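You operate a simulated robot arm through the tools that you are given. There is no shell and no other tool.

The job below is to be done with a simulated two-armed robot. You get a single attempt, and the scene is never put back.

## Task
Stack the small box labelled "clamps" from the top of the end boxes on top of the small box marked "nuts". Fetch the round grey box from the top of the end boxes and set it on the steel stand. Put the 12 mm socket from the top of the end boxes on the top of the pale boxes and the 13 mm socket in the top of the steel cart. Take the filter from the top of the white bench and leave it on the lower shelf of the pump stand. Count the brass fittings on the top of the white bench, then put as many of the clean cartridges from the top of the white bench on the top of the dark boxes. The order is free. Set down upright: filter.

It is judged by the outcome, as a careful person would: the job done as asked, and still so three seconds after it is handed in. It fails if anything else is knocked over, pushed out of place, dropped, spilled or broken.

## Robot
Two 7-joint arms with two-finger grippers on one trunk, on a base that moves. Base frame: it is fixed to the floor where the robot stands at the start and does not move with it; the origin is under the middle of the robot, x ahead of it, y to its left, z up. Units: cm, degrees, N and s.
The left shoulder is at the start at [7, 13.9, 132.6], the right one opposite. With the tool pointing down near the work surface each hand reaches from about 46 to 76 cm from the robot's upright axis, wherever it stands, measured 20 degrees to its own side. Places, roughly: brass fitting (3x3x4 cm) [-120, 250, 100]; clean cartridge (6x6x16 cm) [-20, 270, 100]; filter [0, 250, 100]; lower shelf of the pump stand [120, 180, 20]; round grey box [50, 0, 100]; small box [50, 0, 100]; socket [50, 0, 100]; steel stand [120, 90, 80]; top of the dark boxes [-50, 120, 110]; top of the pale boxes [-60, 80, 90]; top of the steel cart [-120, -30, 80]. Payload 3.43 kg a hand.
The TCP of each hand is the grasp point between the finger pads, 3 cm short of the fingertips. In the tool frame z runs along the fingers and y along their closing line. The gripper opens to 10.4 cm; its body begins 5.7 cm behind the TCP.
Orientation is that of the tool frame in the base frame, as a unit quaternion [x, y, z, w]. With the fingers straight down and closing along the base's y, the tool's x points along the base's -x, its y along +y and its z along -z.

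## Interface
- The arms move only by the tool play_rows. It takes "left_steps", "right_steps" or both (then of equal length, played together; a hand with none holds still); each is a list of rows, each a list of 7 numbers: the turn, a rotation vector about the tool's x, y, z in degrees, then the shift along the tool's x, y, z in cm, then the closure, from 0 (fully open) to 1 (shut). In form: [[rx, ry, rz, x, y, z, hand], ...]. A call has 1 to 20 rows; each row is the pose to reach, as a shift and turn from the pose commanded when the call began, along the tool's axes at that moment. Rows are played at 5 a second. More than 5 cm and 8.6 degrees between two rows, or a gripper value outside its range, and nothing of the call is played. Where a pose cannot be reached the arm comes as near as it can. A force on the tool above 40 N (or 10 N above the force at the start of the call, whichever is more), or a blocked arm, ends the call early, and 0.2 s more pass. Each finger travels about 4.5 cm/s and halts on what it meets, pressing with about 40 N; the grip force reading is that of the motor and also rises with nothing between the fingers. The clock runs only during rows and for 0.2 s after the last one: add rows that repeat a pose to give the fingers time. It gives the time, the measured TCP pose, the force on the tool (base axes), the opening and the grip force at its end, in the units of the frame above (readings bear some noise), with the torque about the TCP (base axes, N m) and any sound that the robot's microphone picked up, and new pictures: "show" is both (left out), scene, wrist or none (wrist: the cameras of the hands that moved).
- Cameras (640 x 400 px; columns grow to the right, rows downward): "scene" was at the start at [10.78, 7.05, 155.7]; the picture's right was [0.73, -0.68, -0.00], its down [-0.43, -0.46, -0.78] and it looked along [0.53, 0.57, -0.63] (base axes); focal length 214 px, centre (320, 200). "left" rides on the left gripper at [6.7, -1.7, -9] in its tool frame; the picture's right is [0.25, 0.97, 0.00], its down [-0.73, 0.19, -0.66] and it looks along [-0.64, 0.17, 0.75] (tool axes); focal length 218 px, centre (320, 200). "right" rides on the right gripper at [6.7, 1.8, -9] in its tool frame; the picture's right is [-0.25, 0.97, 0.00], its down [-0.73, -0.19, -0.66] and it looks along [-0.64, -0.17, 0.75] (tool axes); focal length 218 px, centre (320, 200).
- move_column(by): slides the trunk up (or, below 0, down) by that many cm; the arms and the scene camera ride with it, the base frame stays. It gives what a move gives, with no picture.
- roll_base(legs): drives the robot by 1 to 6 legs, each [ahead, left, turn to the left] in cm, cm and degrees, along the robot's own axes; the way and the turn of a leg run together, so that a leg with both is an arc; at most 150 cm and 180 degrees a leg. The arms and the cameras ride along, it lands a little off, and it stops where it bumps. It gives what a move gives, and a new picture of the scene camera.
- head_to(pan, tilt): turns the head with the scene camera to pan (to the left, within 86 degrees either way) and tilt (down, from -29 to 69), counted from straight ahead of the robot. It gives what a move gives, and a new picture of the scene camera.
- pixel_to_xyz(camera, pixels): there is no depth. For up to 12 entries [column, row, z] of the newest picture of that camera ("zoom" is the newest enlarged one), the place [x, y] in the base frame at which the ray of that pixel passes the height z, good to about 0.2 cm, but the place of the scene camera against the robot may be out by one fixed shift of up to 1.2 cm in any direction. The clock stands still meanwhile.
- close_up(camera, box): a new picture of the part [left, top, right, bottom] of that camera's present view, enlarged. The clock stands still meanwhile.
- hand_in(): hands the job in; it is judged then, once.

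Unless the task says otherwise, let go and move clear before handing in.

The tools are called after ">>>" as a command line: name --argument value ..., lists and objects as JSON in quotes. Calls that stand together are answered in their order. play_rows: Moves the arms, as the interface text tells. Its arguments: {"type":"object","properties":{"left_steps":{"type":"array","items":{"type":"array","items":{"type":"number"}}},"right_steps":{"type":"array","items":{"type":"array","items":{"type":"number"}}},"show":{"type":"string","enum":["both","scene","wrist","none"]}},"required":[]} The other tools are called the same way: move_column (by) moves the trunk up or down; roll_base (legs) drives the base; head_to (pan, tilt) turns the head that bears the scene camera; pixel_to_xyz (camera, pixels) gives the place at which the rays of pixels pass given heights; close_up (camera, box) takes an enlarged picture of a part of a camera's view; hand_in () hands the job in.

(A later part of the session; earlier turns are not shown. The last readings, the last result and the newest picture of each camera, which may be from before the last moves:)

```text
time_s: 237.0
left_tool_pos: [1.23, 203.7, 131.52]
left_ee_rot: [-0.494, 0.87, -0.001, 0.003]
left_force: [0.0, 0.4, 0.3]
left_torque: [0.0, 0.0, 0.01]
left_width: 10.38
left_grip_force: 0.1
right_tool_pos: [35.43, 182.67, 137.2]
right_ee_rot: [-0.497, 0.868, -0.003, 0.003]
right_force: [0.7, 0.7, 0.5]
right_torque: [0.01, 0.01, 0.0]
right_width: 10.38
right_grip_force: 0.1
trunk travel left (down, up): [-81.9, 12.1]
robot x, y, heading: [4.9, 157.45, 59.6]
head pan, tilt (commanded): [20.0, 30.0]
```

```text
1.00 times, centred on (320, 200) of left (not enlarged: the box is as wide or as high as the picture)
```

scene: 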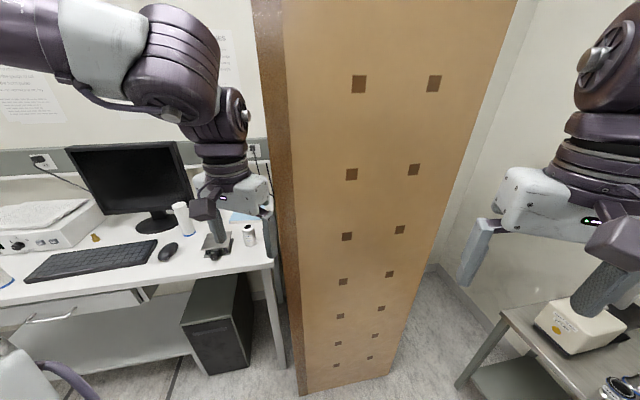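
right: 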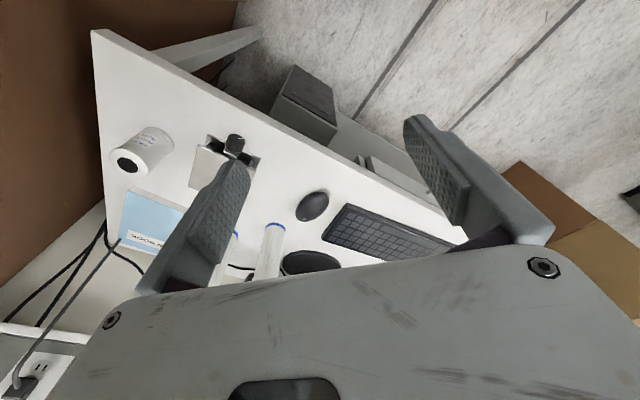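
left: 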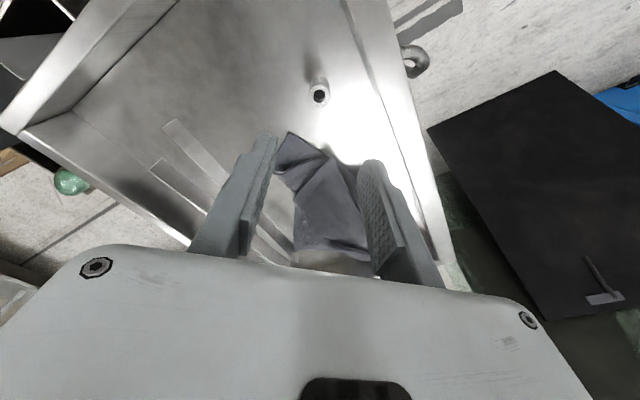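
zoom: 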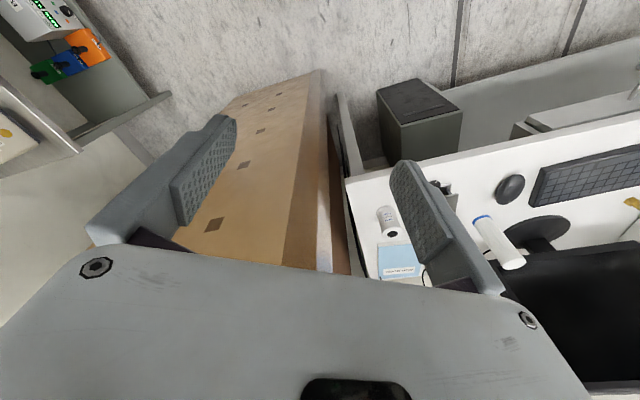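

The filter's axis is about (−7, 245.5), top ≈102.6. I drive to about (−8, 184), heading 50, so the left hand reaches it with the elbow clear of the cabinet, and lower the trunk a little.

>>> roll_base --legs '[[0, 24.5, 0], [0, 0, -9.6], [18, -2.5, 0]]'

>>> head_to --pan 30 --tilt 35

```text
time_s: 240.7
left_tool_pos: [0.97, 227.8, 131.43]
left_ee_rot: [-0.417, 0.909, -0.002, -0.001]
left_force: [0.4, -0.8, -0.6]
left_torque: [-0.03, -0.04, -0.02]
left_width: 10.4
left_grip_force: 0.1
right_tool_pos: [31.25, 201.63, 137.08]
right_ee_rot: [-0.422, 0.906, -0.003, 0.002]
right_force: [0.4, 0.6, 0.3]
right_torque: [-0.01, 0.02, 0.02]
right_width: 10.4
right_grip_force: 0.1
trunk travel left (down, up): [-81.9, 12.1]
robot x, y, heading: [-2.69, 181.75, 49.7]
head pan, tilt (commanded): [20.0, 30.0]
stopped in leg 3: the force on the tool passed its limit at 49 N (the readings are from after the stop); the commanded pose is now the measured one
```

scene: 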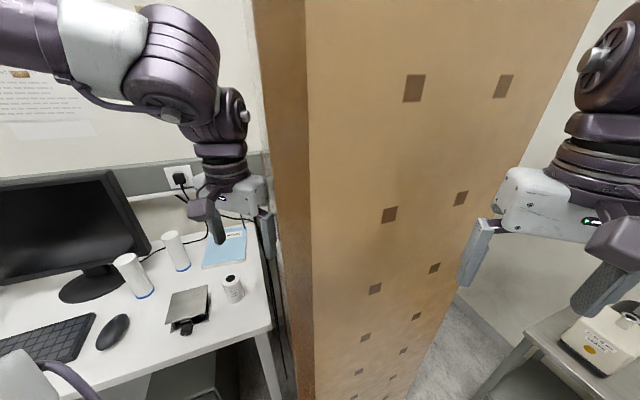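

```text
time_s: 241.4
left_tool_pos: [0.83, 227.81, 131.45]
left_ee_rot: [-0.417, 0.909, -0.002, 0.001]
left_force: [0.2, -0.2, 0.0]
left_torque: [-0.03, -0.02, -0.02]
left_width: 10.38
left_grip_force: 0.1
right_tool_pos: [31.21, 201.7, 137.05]
right_ee_rot: [-0.423, 0.906, -0.003, 0.002]
right_force: [0.1, 0.2, -0.8]
right_torque: [-0.03, -0.02, 0.02]
right_width: 10.36
right_grip_force: 0.1
trunk travel left (down, up): [-81.9, 12.1]
robot x, y, heading: [-2.99, 182.59, 49.6]
head pan, tilt (commanded): [30.0, 35.0]
```

scene: 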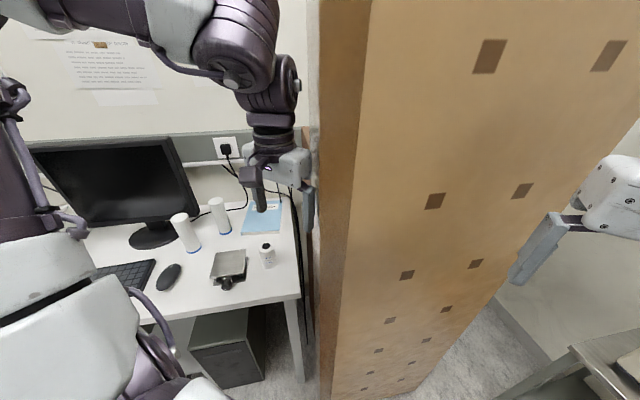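

The left hand's outer finger bumped the cabinet's corner (49 N, stopped). I back off at once and check the cabinet.

>>> roll_base --legs '[[-12, 4, 0]]'

>>> head_to --pan 20 --tilt 30

```text
time_s: 242.7
left_tool_pos: [-9.67, 221.49, 131.27]
left_ee_rot: [-0.417, 0.909, -0.002, -0.002]
left_force: [0.4, 1.7, 0.4]
left_torque: [-0.05, 0.01, -0.01]
left_width: 10.38
left_grip_force: 0.0
right_tool_pos: [20.77, 195.26, 136.92]
right_ee_rot: [-0.422, 0.906, -0.003, 0.0]
right_force: [0.9, 0.5, 0.2]
right_torque: [-0.03, 0.02, 0.01]
right_width: 10.4
right_grip_force: 0.1
trunk travel left (down, up): [-81.9, 12.1]
robot x, y, heading: [-13.58, 175.31, 49.9]
head pan, tilt (commanded): [30.0, 35.0]
```

scene: 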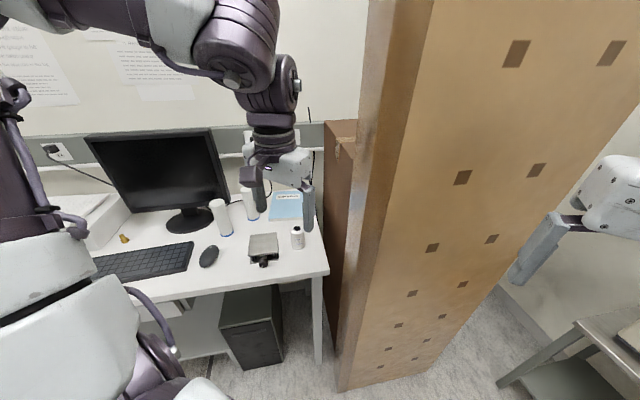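

```text
time_s: 243.4
left_tool_pos: [-10.0, 221.25, 131.37]
left_ee_rot: [-0.418, 0.908, -0.002, 0.001]
left_force: [0.2, 0.3, 0.1]
left_torque: [0.01, -0.03, 0.03]
left_width: 10.4
left_grip_force: 0.1
right_tool_pos: [20.36, 195.1, 137.08]
right_ee_rot: [-0.422, 0.907, -0.003, 0.002]
right_force: [0.6, 0.3, 0.2]
right_torque: [-0.03, 0.02, -0.02]
right_width: 10.41
right_grip_force: 0.2
trunk travel left (down, up): [-81.9, 12.1]
robot x, y, heading: [-13.34, 175.45, 49.8]
head pan, tilt (commanded): [20.0, 30.0]
```

scene: 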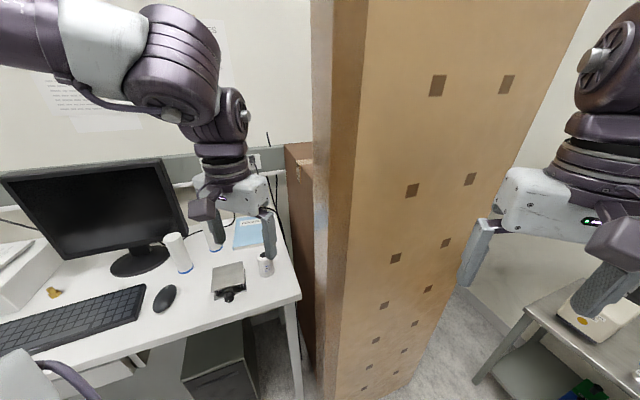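

The cabinet corner is still at about (6.9, 221.9), unmoved. I now drive carefully to (−9, 184) (hand will stay ≥5 cm from the cabinet) and lower the trunk 8.5.

>>> roll_base --legs '[[9.2, 2.4, 0]]'

>>> move_column --by -8.5

>>> play_rows --left_steps '[[0, 0, 0, -2.2, 2.2, 0, 0], [0, 0, 0, -4.4, 4.5, 0, 0], [0, 0, 0, -6.6, 6.7, 1, 0], [0, 0, 0, -8.8, 9, 2, 0], [0, 0, 0, -10.9, 11.2, 3, 0], [0, 0, 0, -10.9, 11.2, 5, 0], [0, 0, 0, -10.9, 11.2, 5, 0]]'

```text
time_s: 244.5
left_tool_pos: [-6.27, 229.13, 131.74]
left_ee_rot: [-0.418, 0.909, 0.0, 0.002]
left_force: [0.6, -1.2, 0.2]
left_torque: [0.01, -0.03, 0.02]
left_width: 10.42
left_grip_force: 0.1
right_tool_pos: [24.24, 203.08, 137.24]
right_ee_rot: [-0.424, 0.906, -0.001, 0.004]
right_force: [0.5, -0.8, -0.9]
right_torque: [0.01, -0.01, 0.0]
right_width: 10.41
right_grip_force: 0.0
trunk travel left (down, up): [-81.9, 12.1]
robot x, y, heading: [-9.71, 183.35, 49.7]
head pan, tilt (commanded): [20.0, 30.0]
```

scene: 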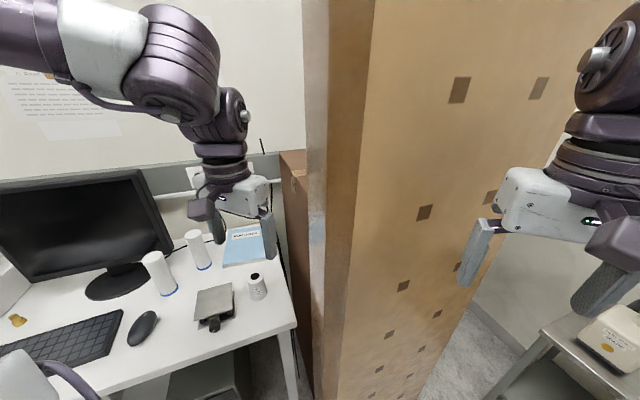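

```text
time_s: 245.7
left_tool_pos: [-6.0, 229.65, 123.11]
left_ee_rot: [-0.417, 0.909, 0.0, 0.0]
left_force: [-0.6, -0.6, 0.4]
left_torque: [0.01, -0.02, 0.01]
left_width: 10.41
left_grip_force: 0.0
right_tool_pos: [24.52, 203.37, 128.59]
right_ee_rot: [-0.423, 0.906, -0.002, 0.002]
right_force: [0.4, -0.1, 0.4]
right_torque: [0.01, 0.0, -0.04]
right_width: 10.4
right_grip_force: 0.0
trunk travel left (down, up): [-73.4, 20.6]
robot x, y, heading: [-9.32, 183.83, 49.8]
head pan, tilt (commanded): [20.0, 30.0]
```

```text
time_s: 247.3
left_tool_pos: [-7.39, 245.27, 117.86]
left_ee_rot: [-0.418, 0.909, -0.001, -0.001]
left_force: [-0.1, 0.3, -0.4]
left_torque: [0.0, -0.02, 0.0]
left_width: 10.39
left_grip_force: 0.1
right_tool_pos: [24.47, 203.61, 128.7]
right_ee_rot: [-0.423, 0.906, -0.003, 0.002]
right_force: [0.2, 0.4, 0.2]
right_torque: [-0.02, 0.0, 0.01]
right_width: 10.39
right_grip_force: 0.1
trunk travel left (down, up): [-73.4, 20.6]
robot x, y, heading: [-9.67, 183.86, 49.7]
head pan, tilt (commanded): [20.0, 30.0]
```

scene: 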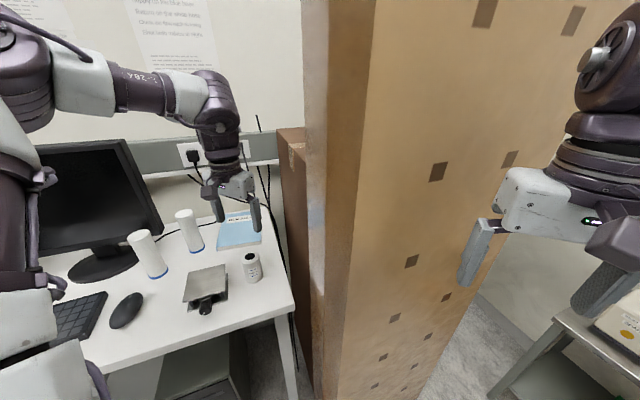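
left: 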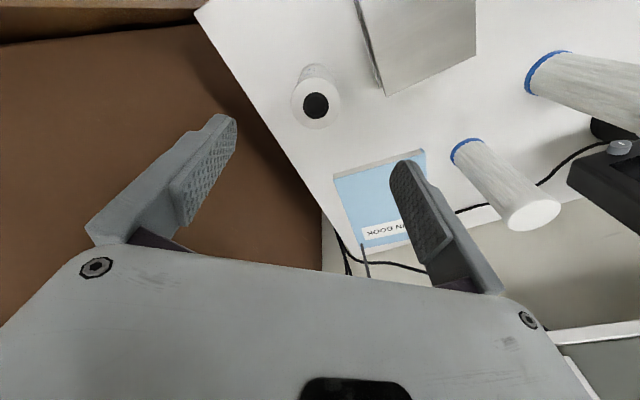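

The filter's top is at (316,105) in the wrist view → axis (−6.7, 245.9). I correct 0.9 cm and descend to z≈99.2.

>>> play_rows --left_steps '[[0, 0, 0, -0.94, -0.1, 3, 0], [0, 0, 0, -0.94, -0.1, 6, 0], [0, 0, 0, -0.94, -0.1, 9, 0], [0, 0, 0, -0.94, -0.1, 12, 0], [0, 0, 0, -0.94, -0.1, 15, 0], [0, 0, 0, -0.94, -0.1, 17, 0], [0, 0, 0, -0.94, -0.1, 18.5, 0], [0, 0, 0, -0.94, -0.1, 18.5, 0]]'

```text
time_s: 249.1
left_tool_pos: [-6.63, 245.89, 99.32]
left_ee_rot: [-0.417, 0.909, -0.002, 0.0]
left_force: [0.0, 0.1, -0.4]
left_torque: [-0.01, -0.01, 0.0]
left_width: 10.39
left_grip_force: 0.1
right_tool_pos: [24.5, 203.59, 128.59]
right_ee_rot: [-0.424, 0.906, -0.003, 0.003]
right_force: [0.2, -0.2, -0.8]
right_torque: [0.02, -0.01, 0.0]
right_width: 10.38
right_grip_force: 0.1
trunk travel left (down, up): [-73.4, 20.6]
robot x, y, heading: [-9.59, 183.66, 50.0]
head pan, tilt (commanded): [20.0, 30.0]
```

scene: 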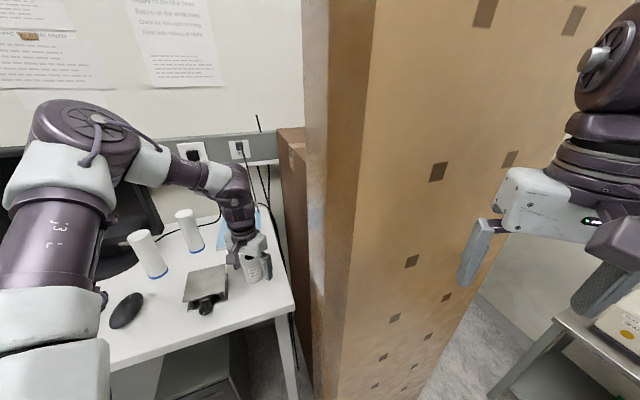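
left: 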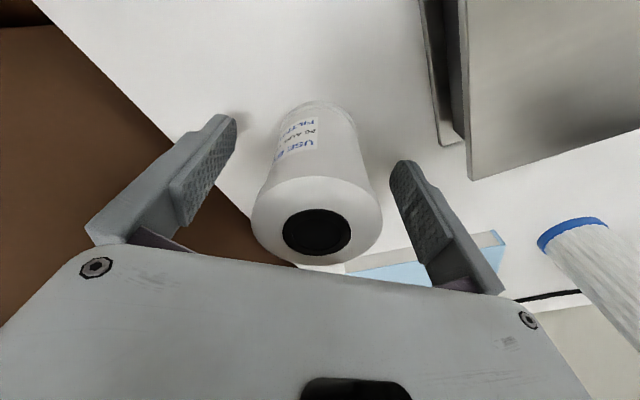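

The filter is nicely between the fingers. I close.

>>> play_rows --left_steps '[[0, 0, 0, 0, 0, 0, 0.2], [0, 0, 0, 0, 0, 0, 0.35], [0, 0, 0, 0, 0, 0, 0.5], [0, 0, 0, 0, 0, 0, 0.7], [0, 0, 0, 0, 0, 0, 1], [0, 0, 0, 0, 0, 0, 1], [0, 0, 0, 0, 0, 0, 1]]' --show "wrist"

```text
time_s: 250.7
left_tool_pos: [-6.56, 245.91, 99.21]
left_ee_rot: [-0.419, 0.908, -0.002, 0.0]
left_force: [-0.1, 0.2, -1.6]
left_torque: [0.0, -0.03, 0.01]
left_width: 5.28
left_grip_force: 40.3
right_tool_pos: [24.58, 203.63, 128.73]
right_ee_rot: [-0.423, 0.906, -0.004, 0.003]
right_force: [0.4, -0.2, 0.0]
right_torque: [0.05, -0.03, 0.0]
right_width: 10.38
right_grip_force: 0.0
trunk travel left (down, up): [-73.4, 20.6]
robot x, y, heading: [-9.9, 184.23, 49.8]
head pan, tilt (commanded): [20.0, 30.0]
```

left: 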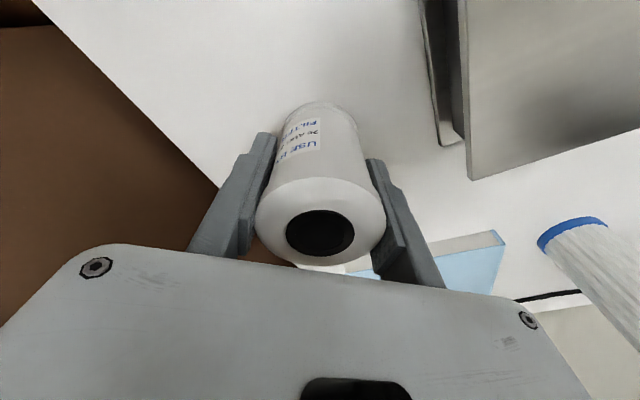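

Held at 5.3 cm. I lift it and bring it back to the compact pose along the clear path.

>>> play_rows --left_steps '[[0, 0, 0, 0, 0, -3, 1], [0, 0, 0, 0, 0, -6, 1], [0, 0, 0, 0, 0, -9, 1], [0, 0, 0, 0, 0, -12, 1], [0, 0, 0, 0.5, 0, -15, 1], [0, 0, 0, 1, 0, -18, 1], [0, 0, 0, 3.2, -2.2, -19, 1], [0, 0, 0, 5.4, -4.5, -20, 1], [0, 0, 0, 7.6, -6.7, -21, 1], [0, 0, 0, 9.8, -9, -22, 1], [0, 0, 0, 11.8, -11.1, -23, 1], [0, 0, 0, 11.8, -11.1, -23, 1]]'

```text
time_s: 253.3
left_tool_pos: [-6.02, 229.82, 122.48]
left_ee_rot: [-0.417, 0.909, -0.002, 0.0]
left_force: [-1.2, 0.4, -1.6]
left_torque: [-0.06, 0.01, 0.06]
left_width: 5.24
left_grip_force: 40.3
right_tool_pos: [24.43, 203.65, 128.69]
right_ee_rot: [-0.423, 0.906, -0.002, 0.003]
right_force: [-0.4, 0.5, 0.0]
right_torque: [0.01, -0.02, 0.01]
right_width: 10.38
right_grip_force: 0.0
trunk travel left (down, up): [-73.4, 20.6]
robot x, y, heading: [-9.74, 184.35, 49.6]
head pan, tilt (commanded): [20.0, 30.0]
```

scene: 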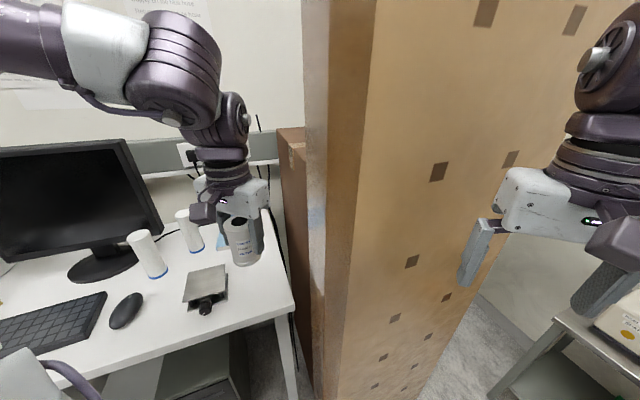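
left: 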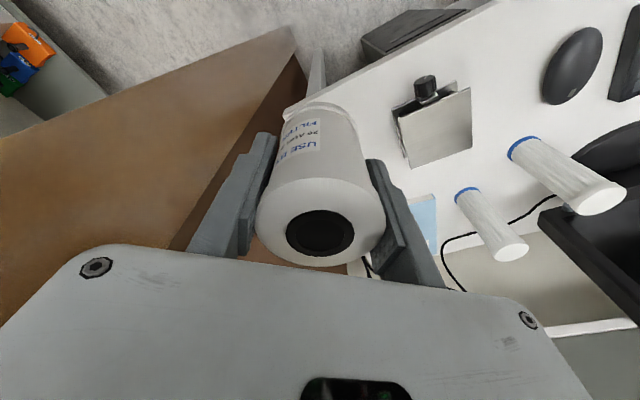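

Filter in hand. I back straight away from the bench, turn to face +x, and go to about (28, 150), staying clear of cabinet and stands.

>>> roll_base --legs '[[-12.2, -10.4, 0], [0, 0, -49.6]]'

>>> play_rows --right_steps '[[0, 0, 0, 2.3, -3, 2, 0], [0, 0, 0, 4.6, -6, 4, 0], [0, 0, 0, 6.9, -9, 6, 0], [0, 0, 0, 9.2, -12, 8, 0], [0, 0, 0, 11.5, -15, 10, 0], [0, 0, 0, 13.8, -18, 12, 0], [0, 0, 0, 16, -21, 14, 0], [0, 0, 0, 16, -21, 14, 0]]' --show "none"

>>> roll_base --legs '[[37, -18, 0]]'

>>> head_to --pan 35 --tilt 35

```text
time_s: 257.0
left_tool_pos: [27.7, 194.83, 122.4]
left_ee_rot: [-0.001, 1.0, -0.001, -0.001]
left_force: [0.0, 0.2, -2.0]
left_torque: [0.01, 0.02, 0.02]
left_width: 5.27
left_grip_force: 39.6
right_tool_pos: [27.51, 154.8, 128.63]
right_ee_rot: [-0.007, 1.0, -0.003, 0.001]
right_force: [0.1, -0.5, -0.9]
right_torque: [0.0, -0.04, -0.01]
right_width: 10.42
right_grip_force: 0.0
trunk travel left (down, up): [-73.4, 20.6]
robot x, y, heading: [-9.63, 167.67, 0.3]
head pan, tilt (commanded): [20.0, 30.0]
```

scene: 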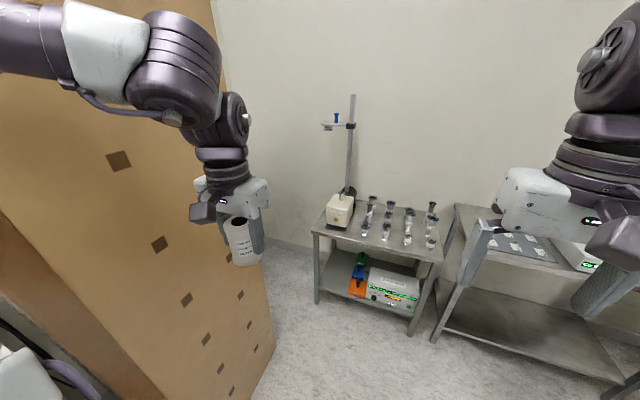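

```text
time_s: 258.8
left_tool_pos: [27.58, 194.93, 122.49]
left_ee_rot: [-0.001, 1.0, -0.002, -0.002]
left_force: [-0.1, 0.2, -1.4]
left_torque: [-0.02, -0.01, 0.02]
left_width: 5.24
left_grip_force: 40.0
right_tool_pos: [19.13, 134.85, 116.77]
right_ee_rot: [-0.006, 1.0, -0.003, 0.0]
right_force: [-0.6, 0.0, -0.4]
right_torque: [0.01, 0.03, 0.01]
right_width: 10.42
right_grip_force: 0.1
right hand out of reach, approached as far as the arm can: row 1, 2, 3, 4, 5, 6, 7, 8
trunk travel left (down, up): [-73.4, 20.6]
robot x, y, heading: [-9.28, 168.03, 0.5]
head pan, tilt (commanded): [20.0, 30.0]
```

```text
time_s: 261.3
left_tool_pos: [64.71, 177.38, 122.32]
left_ee_rot: [-0.003, 1.0, -0.002, 0.0]
left_force: [-0.8, 1.4, -1.7]
left_torque: [0.0, -0.06, 0.0]
left_width: 5.24
left_grip_force: 40.4
right_tool_pos: [56.55, 117.35, 116.88]
right_ee_rot: [-0.008, 1.0, -0.004, 0.002]
right_force: [-0.7, 0.1, -0.1]
right_torque: [-0.02, 0.01, -0.01]
right_width: 10.38
right_grip_force: 0.1
trunk travel left (down, up): [-73.4, 20.6]
robot x, y, heading: [27.95, 150.25, 0.4]
head pan, tilt (commanded): [20.0, 30.0]
```

scene: 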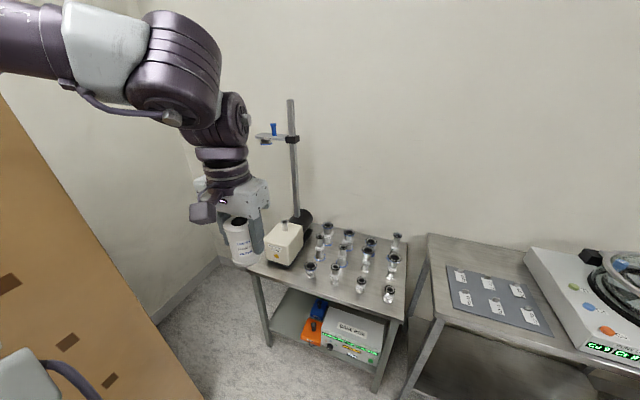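

```text
time_s: 262.1
left_tool_pos: [64.88, 177.32, 122.42]
left_ee_rot: [-0.002, 1.0, -0.001, -0.001]
left_force: [0.6, 0.2, -0.4]
left_torque: [0.0, 0.02, 0.0]
left_width: 5.27
left_grip_force: 40.1
right_tool_pos: [56.58, 117.22, 116.77]
right_ee_rot: [-0.009, 1.0, -0.003, 0.001]
right_force: [0.2, -0.3, -0.4]
right_torque: [0.0, 0.0, -0.02]
right_width: 10.41
right_grip_force: 0.0
trunk travel left (down, up): [-73.4, 20.6]
robot x, y, heading: [27.91, 150.27, 0.7]
head pan, tilt (commanded): [35.0, 35.0]
```

scene: 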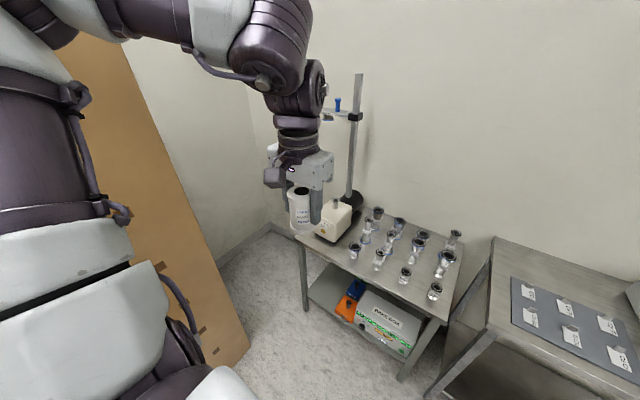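

The pump stand is in full view. I zoom on its lower shelf and measure.

>>> close_up --camera "scene" --box '[280, 220, 440, 385]'

>>> pixel_to_xyz --camera "scene" --pixels '[[297, 240, 75], [297, 240, 80], [434, 320, 75], [434, 320, 80], [463, 250, 80], [310, 293, 20], [310, 293, 25], [402, 362, 20], [402, 362, 25]]'

```text
2.42 times, centred on (360, 302) of scene
```

zoom: 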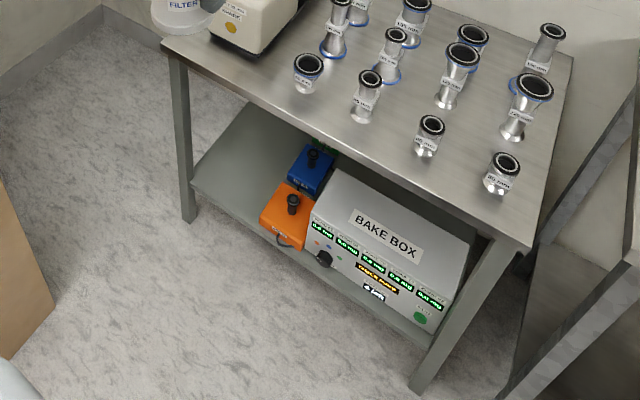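

```text
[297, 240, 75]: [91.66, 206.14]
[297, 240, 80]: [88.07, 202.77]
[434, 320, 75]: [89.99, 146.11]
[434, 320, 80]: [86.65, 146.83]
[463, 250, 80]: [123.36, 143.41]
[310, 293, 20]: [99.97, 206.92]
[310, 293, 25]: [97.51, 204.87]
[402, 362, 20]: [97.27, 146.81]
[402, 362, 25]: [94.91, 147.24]
```

>>> pixel_to_xyz --camera "scene" --pixels '[[305.5, 310.3, 0], [305.5, 310.3, 3], [308, 296, 10], [308, 296, 15], [308, 296, 20], [400, 380, 0], [408, 361, 15], [335, 318, 15], [335, 318, 20]]'

```text
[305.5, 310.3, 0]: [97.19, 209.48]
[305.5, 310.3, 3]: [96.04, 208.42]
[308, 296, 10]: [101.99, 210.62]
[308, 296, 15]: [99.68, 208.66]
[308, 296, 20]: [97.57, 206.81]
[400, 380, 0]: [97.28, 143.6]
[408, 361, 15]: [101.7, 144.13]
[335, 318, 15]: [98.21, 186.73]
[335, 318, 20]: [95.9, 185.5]
```

The pump stand's top is only z≈68, so a vertical hand cannot fit under it; I need to hold the filter with the hand tilted about 45°. I'll set the filter down on the open dark boxes, regrasp it tilted, then place it on the shelf. First drive to (20, 118) and turn to face them.

>>> roll_base --legs '[[-8, -32, 0], [0, 0, 137.5]]'

>>> head_to --pan 20 --tilt 40

```text
time_s: 270.0
left_tool_pos: [-25.76, 122.9, 122.39]
left_ee_rot: [0.933, -0.359, 0.001, -0.001]
left_force: [0.2, 0.0, -1.3]
left_torque: [-0.02, -0.01, 0.0]
left_width: 5.25
left_grip_force: 40.3
right_tool_pos: [20.82, 161.64, 116.75]
right_ee_rot: [0.935, -0.354, 0.0, -0.003]
right_force: [0.7, 0.1, 0.4]
right_torque: [-0.02, 0.0, 0.01]
right_width: 10.4
right_grip_force: 0.0
trunk travel left (down, up): [-73.4, 20.6]
robot x, y, heading: [19.82, 118.0, 138.4]
head pan, tilt (commanded): [35.0, 35.0]
```

scene: 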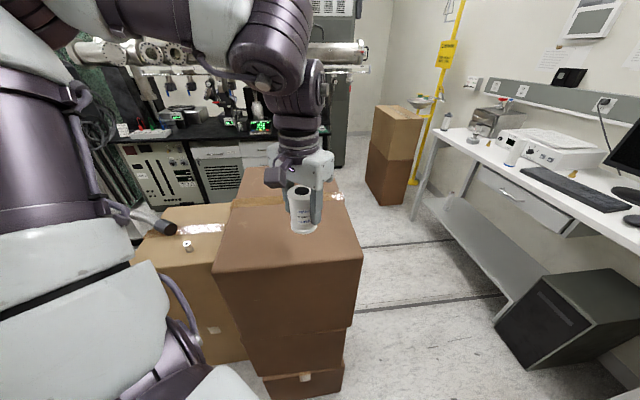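

```text
time_s: 270.8
left_tool_pos: [-25.89, 122.76, 122.42]
left_ee_rot: [0.933, -0.359, 0.002, -0.001]
left_force: [0.0, -0.2, -1.1]
left_torque: [0.01, 0.01, -0.04]
left_width: 5.25
left_grip_force: 39.9
right_tool_pos: [20.94, 161.63, 116.83]
right_ee_rot: [0.936, -0.353, 0.0, -0.003]
right_force: [-0.7, 0.2, -0.5]
right_torque: [0.0, 0.0, 0.01]
right_width: 10.39
right_grip_force: 0.1
trunk travel left (down, up): [-73.4, 20.6]
robot x, y, heading: [20.24, 117.83, 138.2]
head pan, tilt (commanded): [20.0, 40.0]
```

scene: 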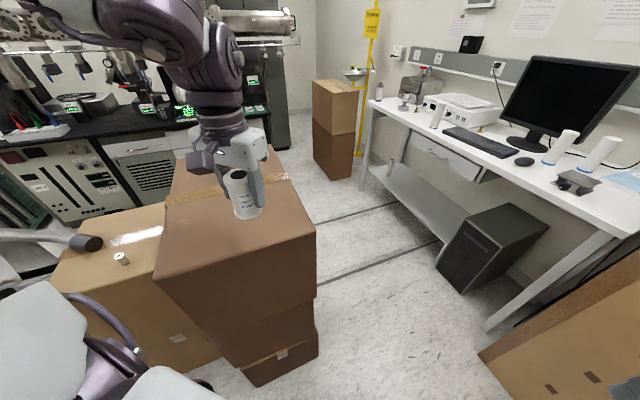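

>>> pixel_to_xyz --camera "scene" --pixels '[[155, 276, 110], [315, 236, 110], [272, 148, 110], [180, 157, 110], [235, 240, 110]]'

>>> close_up --camera "left" --box '[0, 0, 640, 400]'

```text
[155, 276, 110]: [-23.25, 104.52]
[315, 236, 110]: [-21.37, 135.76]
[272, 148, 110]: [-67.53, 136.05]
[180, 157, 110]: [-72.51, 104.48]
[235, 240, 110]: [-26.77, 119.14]
```

```text
1.00 times, centred on (320, 200) of left (not enlarged: the box is as wide or as high as the picture)
```

zoom: 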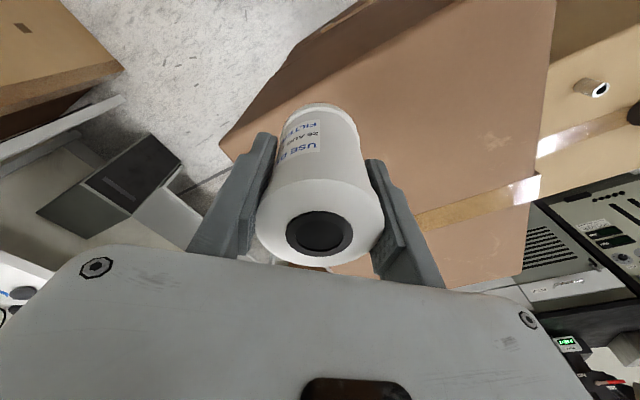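

Dark top spans x −70…−22, y 104…136. I bring the filter over (−40, 121) and lower it near the surface.

>>> play_rows --left_steps '[[0, 0, 0, -2.3, 2.7, 0, 1], [0, 0, 0, -4.6, 5.4, 0, 1], [0, 0, 0, -6.9, 8.1, 0, 1], [0, 0, 0, -9.2, 10.8, 0, 1], [0, 0, 0, -9.2, 10.8, 2, 1], [0, 0, 0, -9.2, 10.8, 4, 1], [0, 0, 0, -9.2, 10.8, 4.5, 1], [0, 0, 0, -9.2, 10.8, 4.5, 1]]'

>>> close_up --camera "scene" --box '[140, 120, 320, 260]'

```text
time_s: 272.6
left_tool_pos: [-39.75, 121.04, 117.93]
left_ee_rot: [0.933, -0.359, 0.001, -0.001]
left_force: [0.0, 0.1, -1.8]
left_torque: [-0.01, 0.01, 0.0]
left_width: 5.25
left_grip_force: 40.4
right_tool_pos: [20.88, 161.56, 116.68]
right_ee_rot: [0.935, -0.354, 0.001, -0.003]
right_force: [-0.3, -0.5, -0.6]
right_torque: [0.03, 0.03, -0.03]
right_width: 10.41
right_grip_force: 0.0
trunk travel left (down, up): [-73.4, 20.6]
robot x, y, heading: [20.02, 117.93, 138.1]
head pan, tilt (commanded): [20.0, 40.0]
```

scene: 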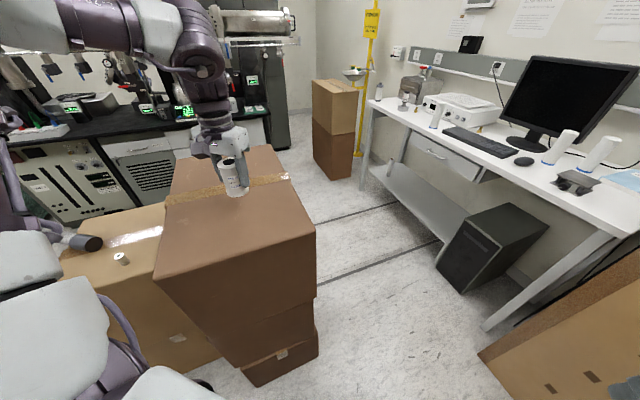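
left: 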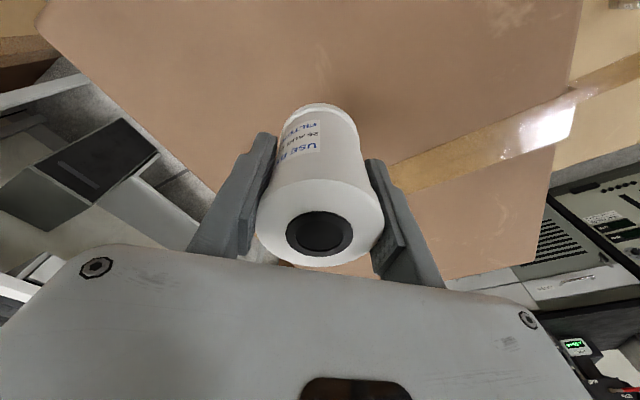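

```text
2.86 times, centred on (230, 190) of scene
```

zoom: 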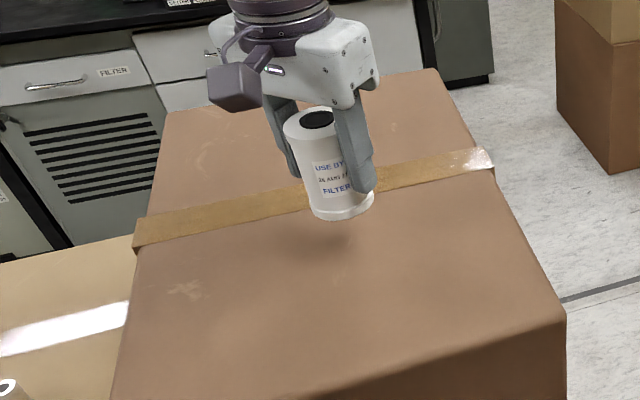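

A gap of a couple of centimetres remains. I lower in small steps.

>>> play_rows --left_steps '[[0, 0, 0, 0, 0, 0.5, 1], [0, 0, 0, 0, 0, 1, 1], [0, 0, 0, 0, 0, 1.5, 1], [0, 0, 0, 0, 0, 1.5, 1]]' --show "none"

```text
time_s: 273.6
left_tool_pos: [-39.99, 120.93, 116.38]
left_ee_rot: [0.933, -0.359, 0.001, -0.001]
left_force: [0.1, 0.3, -1.8]
left_torque: [0.01, -0.02, 0.02]
left_width: 5.27
left_grip_force: 39.9
right_tool_pos: [20.83, 161.63, 116.85]
right_ee_rot: [0.935, -0.354, 0.0, -0.003]
right_force: [0.2, 0.4, 0.4]
right_torque: [-0.01, -0.03, 0.0]
right_width: 10.38
right_grip_force: 0.1
trunk travel left (down, up): [-73.4, 20.6]
robot x, y, heading: [19.8, 117.77, 138.6]
head pan, tilt (commanded): [20.0, 40.0]
```

>>> play_rows --left_steps '[[0, 0, 0, 0, 0, 0.4, 1], [0, 0, 0, 0, 0, 0.8, 1], [0, 0, 0, 0, 0, 1.2, 1], [0, 0, 0, 0, 0, 1.2, 1]]' --show "none"

```text
time_s: 274.6
left_tool_pos: [-39.81, 121.03, 115.01]
left_ee_rot: [0.933, -0.36, 0.001, -0.001]
left_force: [1.0, 0.0, 0.3]
left_torque: [-0.02, -0.02, -0.03]
left_width: 5.27
left_grip_force: 39.9
right_tool_pos: [20.78, 161.65, 116.82]
right_ee_rot: [0.935, -0.353, 0.0, -0.004]
right_force: [-0.1, 0.0, -0.4]
right_torque: [0.0, -0.02, -0.01]
right_width: 10.42
right_grip_force: 0.1
trunk travel left (down, up): [-73.4, 20.6]
robot x, y, heading: [19.89, 117.65, 138.0]
head pan, tilt (commanded): [20.0, 40.0]
```

>>> play_rows --left_steps '[[0, 0, 0, 0, 0, 0.2, 1], [0, 0, 0, 0, 0, 0.35, 1], [0, 0, 0, 0, 0, 0.35, 1]]' --show "none"

```text
time_s: 275.4
left_tool_pos: [-39.9, 121.04, 114.73]
left_ee_rot: [0.933, -0.359, 0.002, -0.001]
left_force: [-0.5, 0.2, -1.5]
left_torque: [-0.02, -0.02, 0.0]
left_width: 5.28
left_grip_force: 40.0
right_tool_pos: [20.81, 161.48, 116.82]
right_ee_rot: [0.935, -0.354, 0.0, -0.003]
right_force: [-0.7, 0.1, -0.6]
right_torque: [-0.01, -0.01, 0.04]
right_width: 10.4
right_grip_force: 0.0
trunk travel left (down, up): [-73.4, 20.6]
robot x, y, heading: [20.04, 117.83, 138.1]
head pan, tilt (commanded): [20.0, 40.0]
```

Not yet in contact (noise only). I continue down.

>>> play_rows --left_steps '[[0, 0, 0, 0, 0, 0.35, 1], [0, 0, 0, 0, 0, 0.7, 1], [0, 0, 0, 0, 0, 1.05, 1], [0, 0, 0, 0, 0, 1.05, 1]]' --show "none"

>>> close_up --camera "scene" --box '[180, 130, 290, 220]'

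```text
time_s: 276.4
left_tool_pos: [-39.85, 121.04, 113.63]
left_ee_rot: [0.933, -0.359, 0.001, -0.001]
left_force: [0.9, 1.3, -0.4]
left_torque: [0.02, -0.02, 0.01]
left_width: 5.23
left_grip_force: 40.1
right_tool_pos: [20.8, 161.6, 116.75]
right_ee_rot: [0.935, -0.354, 0.0, -0.003]
right_force: [-0.1, -0.7, -0.4]
right_torque: [0.03, -0.02, -0.02]
right_width: 10.4
right_grip_force: 0.0
trunk travel left (down, up): [-73.4, 20.6]
robot x, y, heading: [20.02, 117.68, 138.6]
head pan, tilt (commanded): [20.0, 40.0]
```

```text
4.44 times, centred on (235, 175) of scene
```

zoom: 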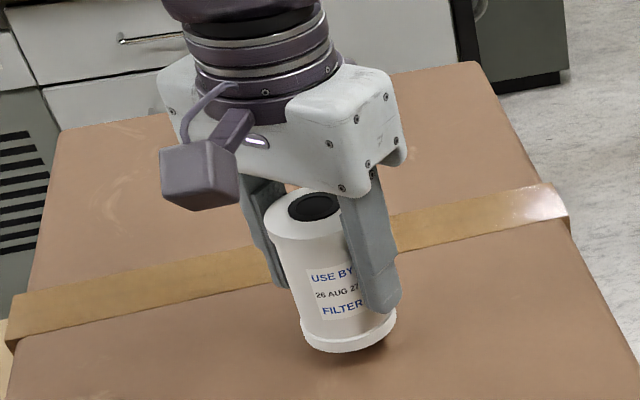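

>>> play_rows --left_steps '[[0, 0, 0, 0, 0, 0.35, 1], [0, 0, 0, 0, 0, 0.7, 1], [0, 0, 0, 0, 0, 1, 1], [0, 0, 0, 0, 0, 1, 1]]' --show "none"

```text
time_s: 277.4
left_tool_pos: [-39.88, 121.12, 112.75]
left_ee_rot: [0.933, -0.359, 0.002, -0.001]
left_force: [1.1, 0.7, -2.2]
left_torque: [0.01, 0.0, 0.0]
left_width: 5.26
left_grip_force: 39.9
right_tool_pos: [20.88, 161.69, 116.83]
right_ee_rot: [0.935, -0.354, 0.0, -0.003]
right_force: [0.9, -0.1, -0.4]
right_torque: [0.01, 0.03, 0.02]
right_width: 10.41
right_grip_force: 0.1
trunk travel left (down, up): [-73.4, 20.6]
robot x, y, heading: [19.89, 117.95, 138.2]
head pan, tilt (commanded): [20.0, 40.0]
```

>>> play_rows --left_steps '[[0, 0, 0, 0, 0, 0.3, 1], [0, 0, 0, 0, 0, 0.6, 1], [0, 0, 0, 0, 0, 0.9, 1], [0, 0, 0, 0, 0, 0.9, 1]]' --show "none"

>>> close_up --camera "scene" --box '[180, 130, 290, 220]'

```text
time_s: 278.4
left_tool_pos: [-39.76, 121.03, 112.35]
left_ee_rot: [0.933, -0.359, -0.005, -0.002]
left_force: [3.1, -3.4, 14.4]
left_torque: [-0.31, -0.39, 0.04]
left_width: 5.25
left_grip_force: 39.8
right_tool_pos: [20.86, 161.59, 116.86]
right_ee_rot: [0.936, -0.353, -0.001, -0.003]
right_force: [0.0, -0.2, 0.8]
right_torque: [-0.01, 0.01, 0.02]
right_width: 10.41
right_grip_force: 0.1
trunk travel left (down, up): [-73.4, 20.6]
robot x, y, heading: [19.96, 117.64, 138.4]
head pan, tilt (commanded): [20.0, 40.0]
stopped in row 4 (left hand): the force on the tool passed its limit at 41 N (the readings are from after the stop); the commanded pose is now the measured one
```

```text
4.44 times, centred on (235, 175) of scene
```

zoom: 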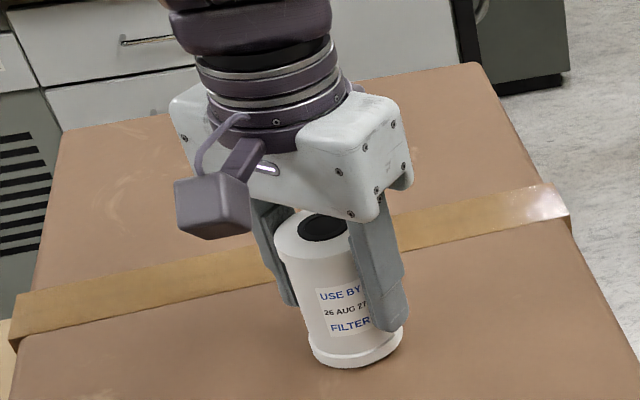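

The filter stands on the dark boxes (contact). I ease off, open and rise.

>>> play_rows --left_steps '[[0, 0, 0, 0, 0, -0.1, 1], [0, 0, 0, 0, 0, -0.1, 0.4], [0, 0, 0, 0, 0, -0.1, 0.3], [0, 0, 0, 0, 0, -0.1, 0.1], [0, 0, 0, 0, 0, -0.1, 0], [0, 0, 0, 0, 0, -0.1, 0], [0, 0, 0, 0, 0, -2, 0], [0, 0, 0, 0, 0, -5, 0], [0, 0, 0, 0, 0, -9, 0], [0, 0, 0, 0, 0, -13, 0], [0, 0, 0, 0, 0, -13, 0]]'

```text
time_s: 280.8
left_tool_pos: [-39.96, 121.04, 125.23]
left_ee_rot: [0.934, -0.358, -0.002, -0.001]
left_force: [0.2, 0.2, 0.3]
left_torque: [0.02, 0.0, -0.02]
left_width: 10.4
left_grip_force: 0.1
right_tool_pos: [20.76, 161.55, 116.8]
right_ee_rot: [0.936, -0.353, 0.0, -0.004]
right_force: [0.2, -1.5, 0.5]
right_torque: [-0.01, -0.02, 0.01]
right_width: 10.4
right_grip_force: 0.0
trunk travel left (down, up): [-73.4, 20.6]
robot x, y, heading: [19.92, 118.11, 138.5]
head pan, tilt (commanded): [20.0, 40.0]
```

scene: 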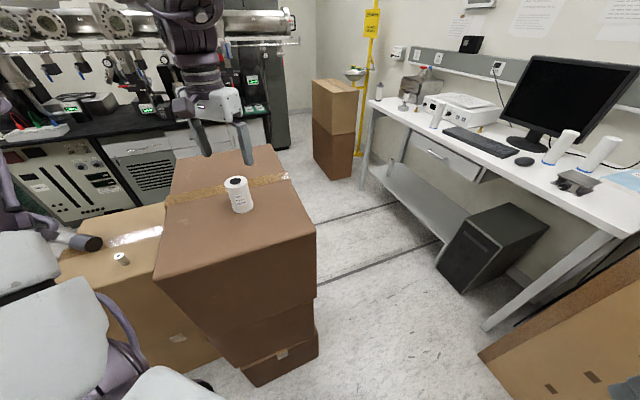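
left: 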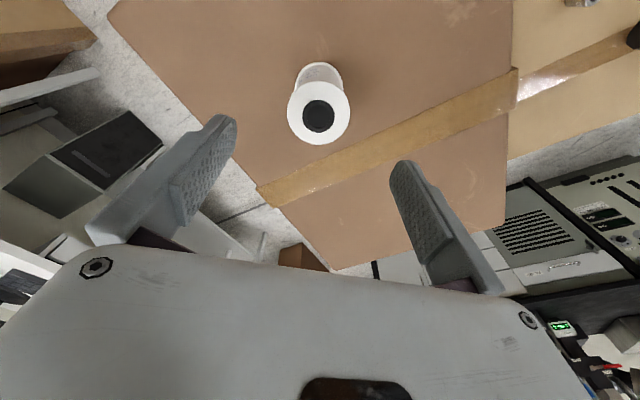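

The filter stands upright on the dark boxes. Now I tilt the hand 45° (fingers forward) while moving back to a staging pose.

>>> play_rows --left_steps '[[0, -7.5, 0, 2, 0, 0, 0], [0, -15, 0, 4, 0, 0, 0], [0, -22.5, 0, 6, 0, 0, 0], [0, -30, 0, 8, 0, 0, 0], [0, -37.5, 0, 9, 0, 1, 0], [0, -45, 0, 9.5, 0, 2, 0], [0, -45, 0, 9.5, 0, 4.5, 0], [0, -45, 0, 9.5, 0, 4.5, 0]]'

```text
time_s: 282.6
left_tool_pos: [-33.36, 114.84, 121.2]
left_ee_rot: [0.863, -0.336, -0.351, -0.138]
left_force: [-0.2, 0.0, -0.4]
left_torque: [-0.04, 0.02, 0.04]
left_width: 10.43
left_grip_force: 0.1
left hand out of reach, approached as far as the arm can: row 6, 7, 8
right_tool_pos: [20.74, 161.88, 116.7]
right_ee_rot: [0.935, -0.354, 0.001, -0.002]
right_force: [0.3, 0.4, -0.5]
right_torque: [-0.05, 0.0, 0.01]
right_width: 10.39
right_grip_force: 0.0
trunk travel left (down, up): [-73.4, 20.6]
robot x, y, heading: [20.21, 118.04, 138.5]
head pan, tilt (commanded): [20.0, 40.0]
```

scene: 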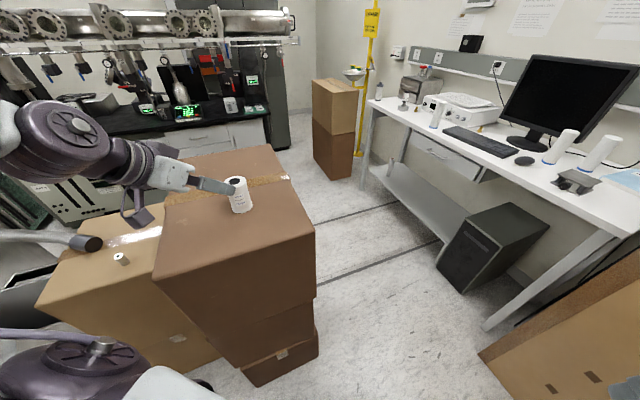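
left: 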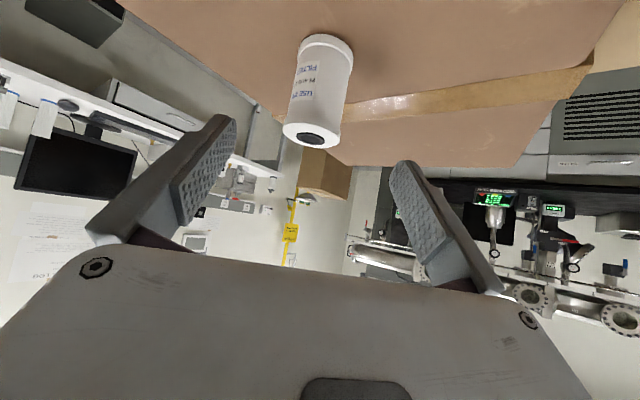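

The tilt worked, but the wrist is at its inner limit. I back the base 15 cm so the arm can extend comfortably.

>>> roll_base --legs '[[-15, 0, 0]]'

>>> play_rows --left_steps '[[0, 0, 0, -2, 0, 2.4, 0], [0, 0, 0, -4, 0, 4.8, 0], [0, 0, 0, -6, 0, 7.2, 0], [0, 0, 0, -8, 0, 9.6, 0], [0, 0, 0, -10, 0, 12, 0], [0, 0, 0, -10, 0, 12, 0]]'

```text
time_s: 284.0
left_tool_pos: [-22.54, 104.94, 121.21]
left_ee_rot: [0.863, -0.337, -0.35, -0.139]
left_force: [0.0, 0.3, -0.6]
left_torque: [-0.03, -0.01, 0.02]
left_width: 10.41
left_grip_force: 0.1
right_tool_pos: [31.79, 151.84, 116.71]
right_ee_rot: [0.935, -0.355, 0.002, -0.002]
right_force: [-0.5, -0.5, 0.7]
right_torque: [-0.06, -0.06, 0.01]
right_width: 10.42
right_grip_force: 0.0
trunk travel left (down, up): [-73.4, 20.6]
robot x, y, heading: [30.87, 108.07, 138.1]
head pan, tilt (commanded): [20.0, 40.0]
```

scene: 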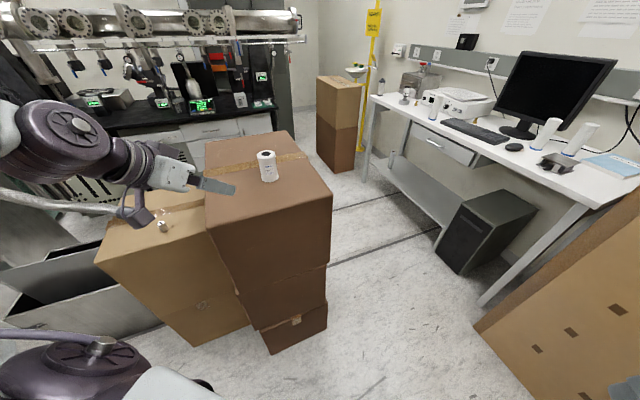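

```text
time_s: 285.4
left_tool_pos: [-33.64, 115.4, 119.96]
left_ee_rot: [0.862, -0.337, -0.352, -0.14]
left_force: [1.3, 0.4, 0.0]
left_torque: [0.01, 0.0, 0.03]
left_width: 10.36
left_grip_force: 0.0
right_tool_pos: [32.22, 151.59, 116.9]
right_ee_rot: [0.935, -0.354, -0.001, -0.003]
right_force: [0.1, -0.8, 0.3]
right_torque: [0.04, 0.02, -0.01]
right_width: 10.4
right_grip_force: 0.0
trunk travel left (down, up): [-73.4, 20.6]
robot x, y, heading: [31.34, 108.23, 138.6]
head pan, tilt (commanded): [20.0, 40.0]
```

scene: 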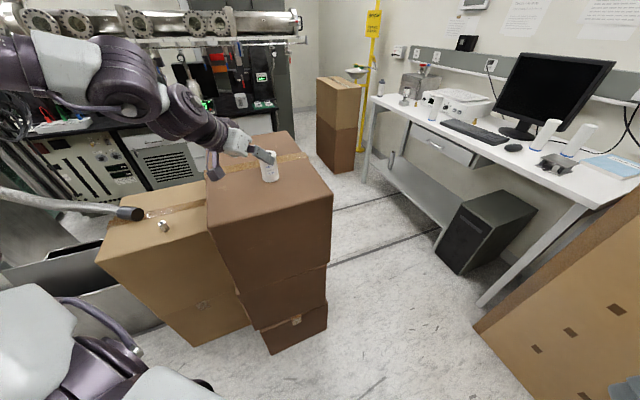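
left: 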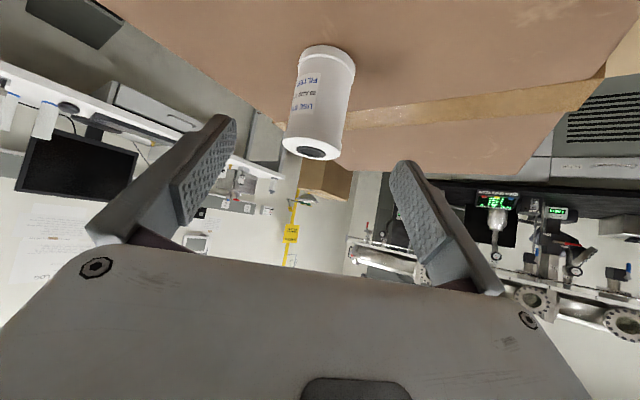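

The approach line is aligned with the filter (col ≈320, mid-height). I advance 12 cm along the fingers.

>>> play_rows --left_steps '[[0, 0, 0, 0, 0, 3, 0], [0, 0, 0, 0.1, 0, 6, 0], [0, 0, 0, 0.2, 0, 9, 0], [0, 0, 0, 0.2, 0, 11, 0], [0, 0, 0, 0.2, 0, 12.2, 0], [0, 0, 0, 0.2, 0, 12.2, 0]]'

>>> close_up --camera "scene" --box '[190, 110, 320, 220]'

```text
time_s: 286.8
left_tool_pos: [-39.88, 121.09, 110.95]
left_ee_rot: [0.862, -0.336, -0.353, -0.14]
left_force: [-0.2, 0.5, -0.5]
left_torque: [0.02, -0.01, 0.0]
left_width: 10.41
left_grip_force: 0.0
right_tool_pos: [32.04, 151.54, 116.68]
right_ee_rot: [0.935, -0.355, 0.0, -0.003]
right_force: [-0.5, -0.1, -0.5]
right_torque: [0.0, 0.02, 0.04]
right_width: 10.4
right_grip_force: 0.1
trunk travel left (down, up): [-73.4, 20.6]
robot x, y, heading: [31.26, 107.95, 138.2]
head pan, tilt (commanded): [20.0, 40.0]
```

scene: 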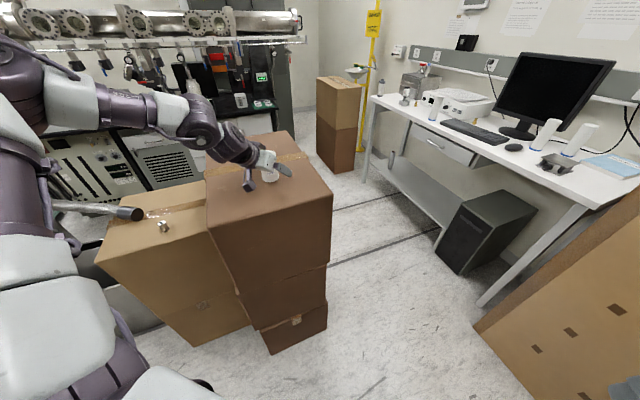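
left: 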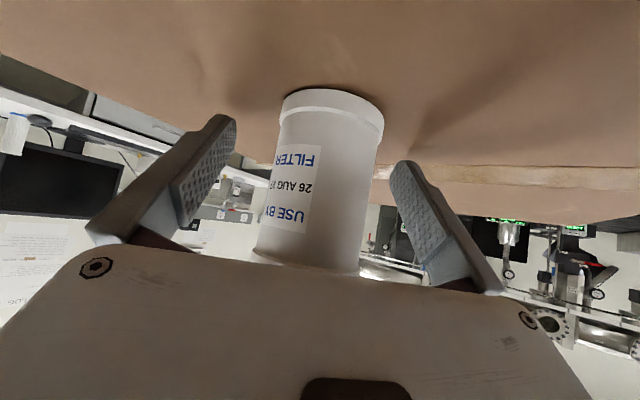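

```text
3.64 times, centred on (255, 165) of scene
```

zoom: 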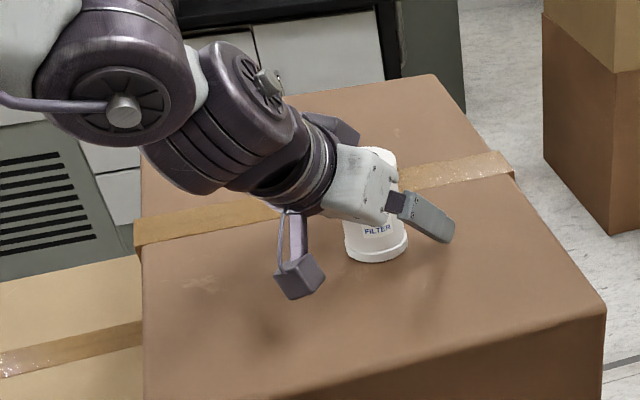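

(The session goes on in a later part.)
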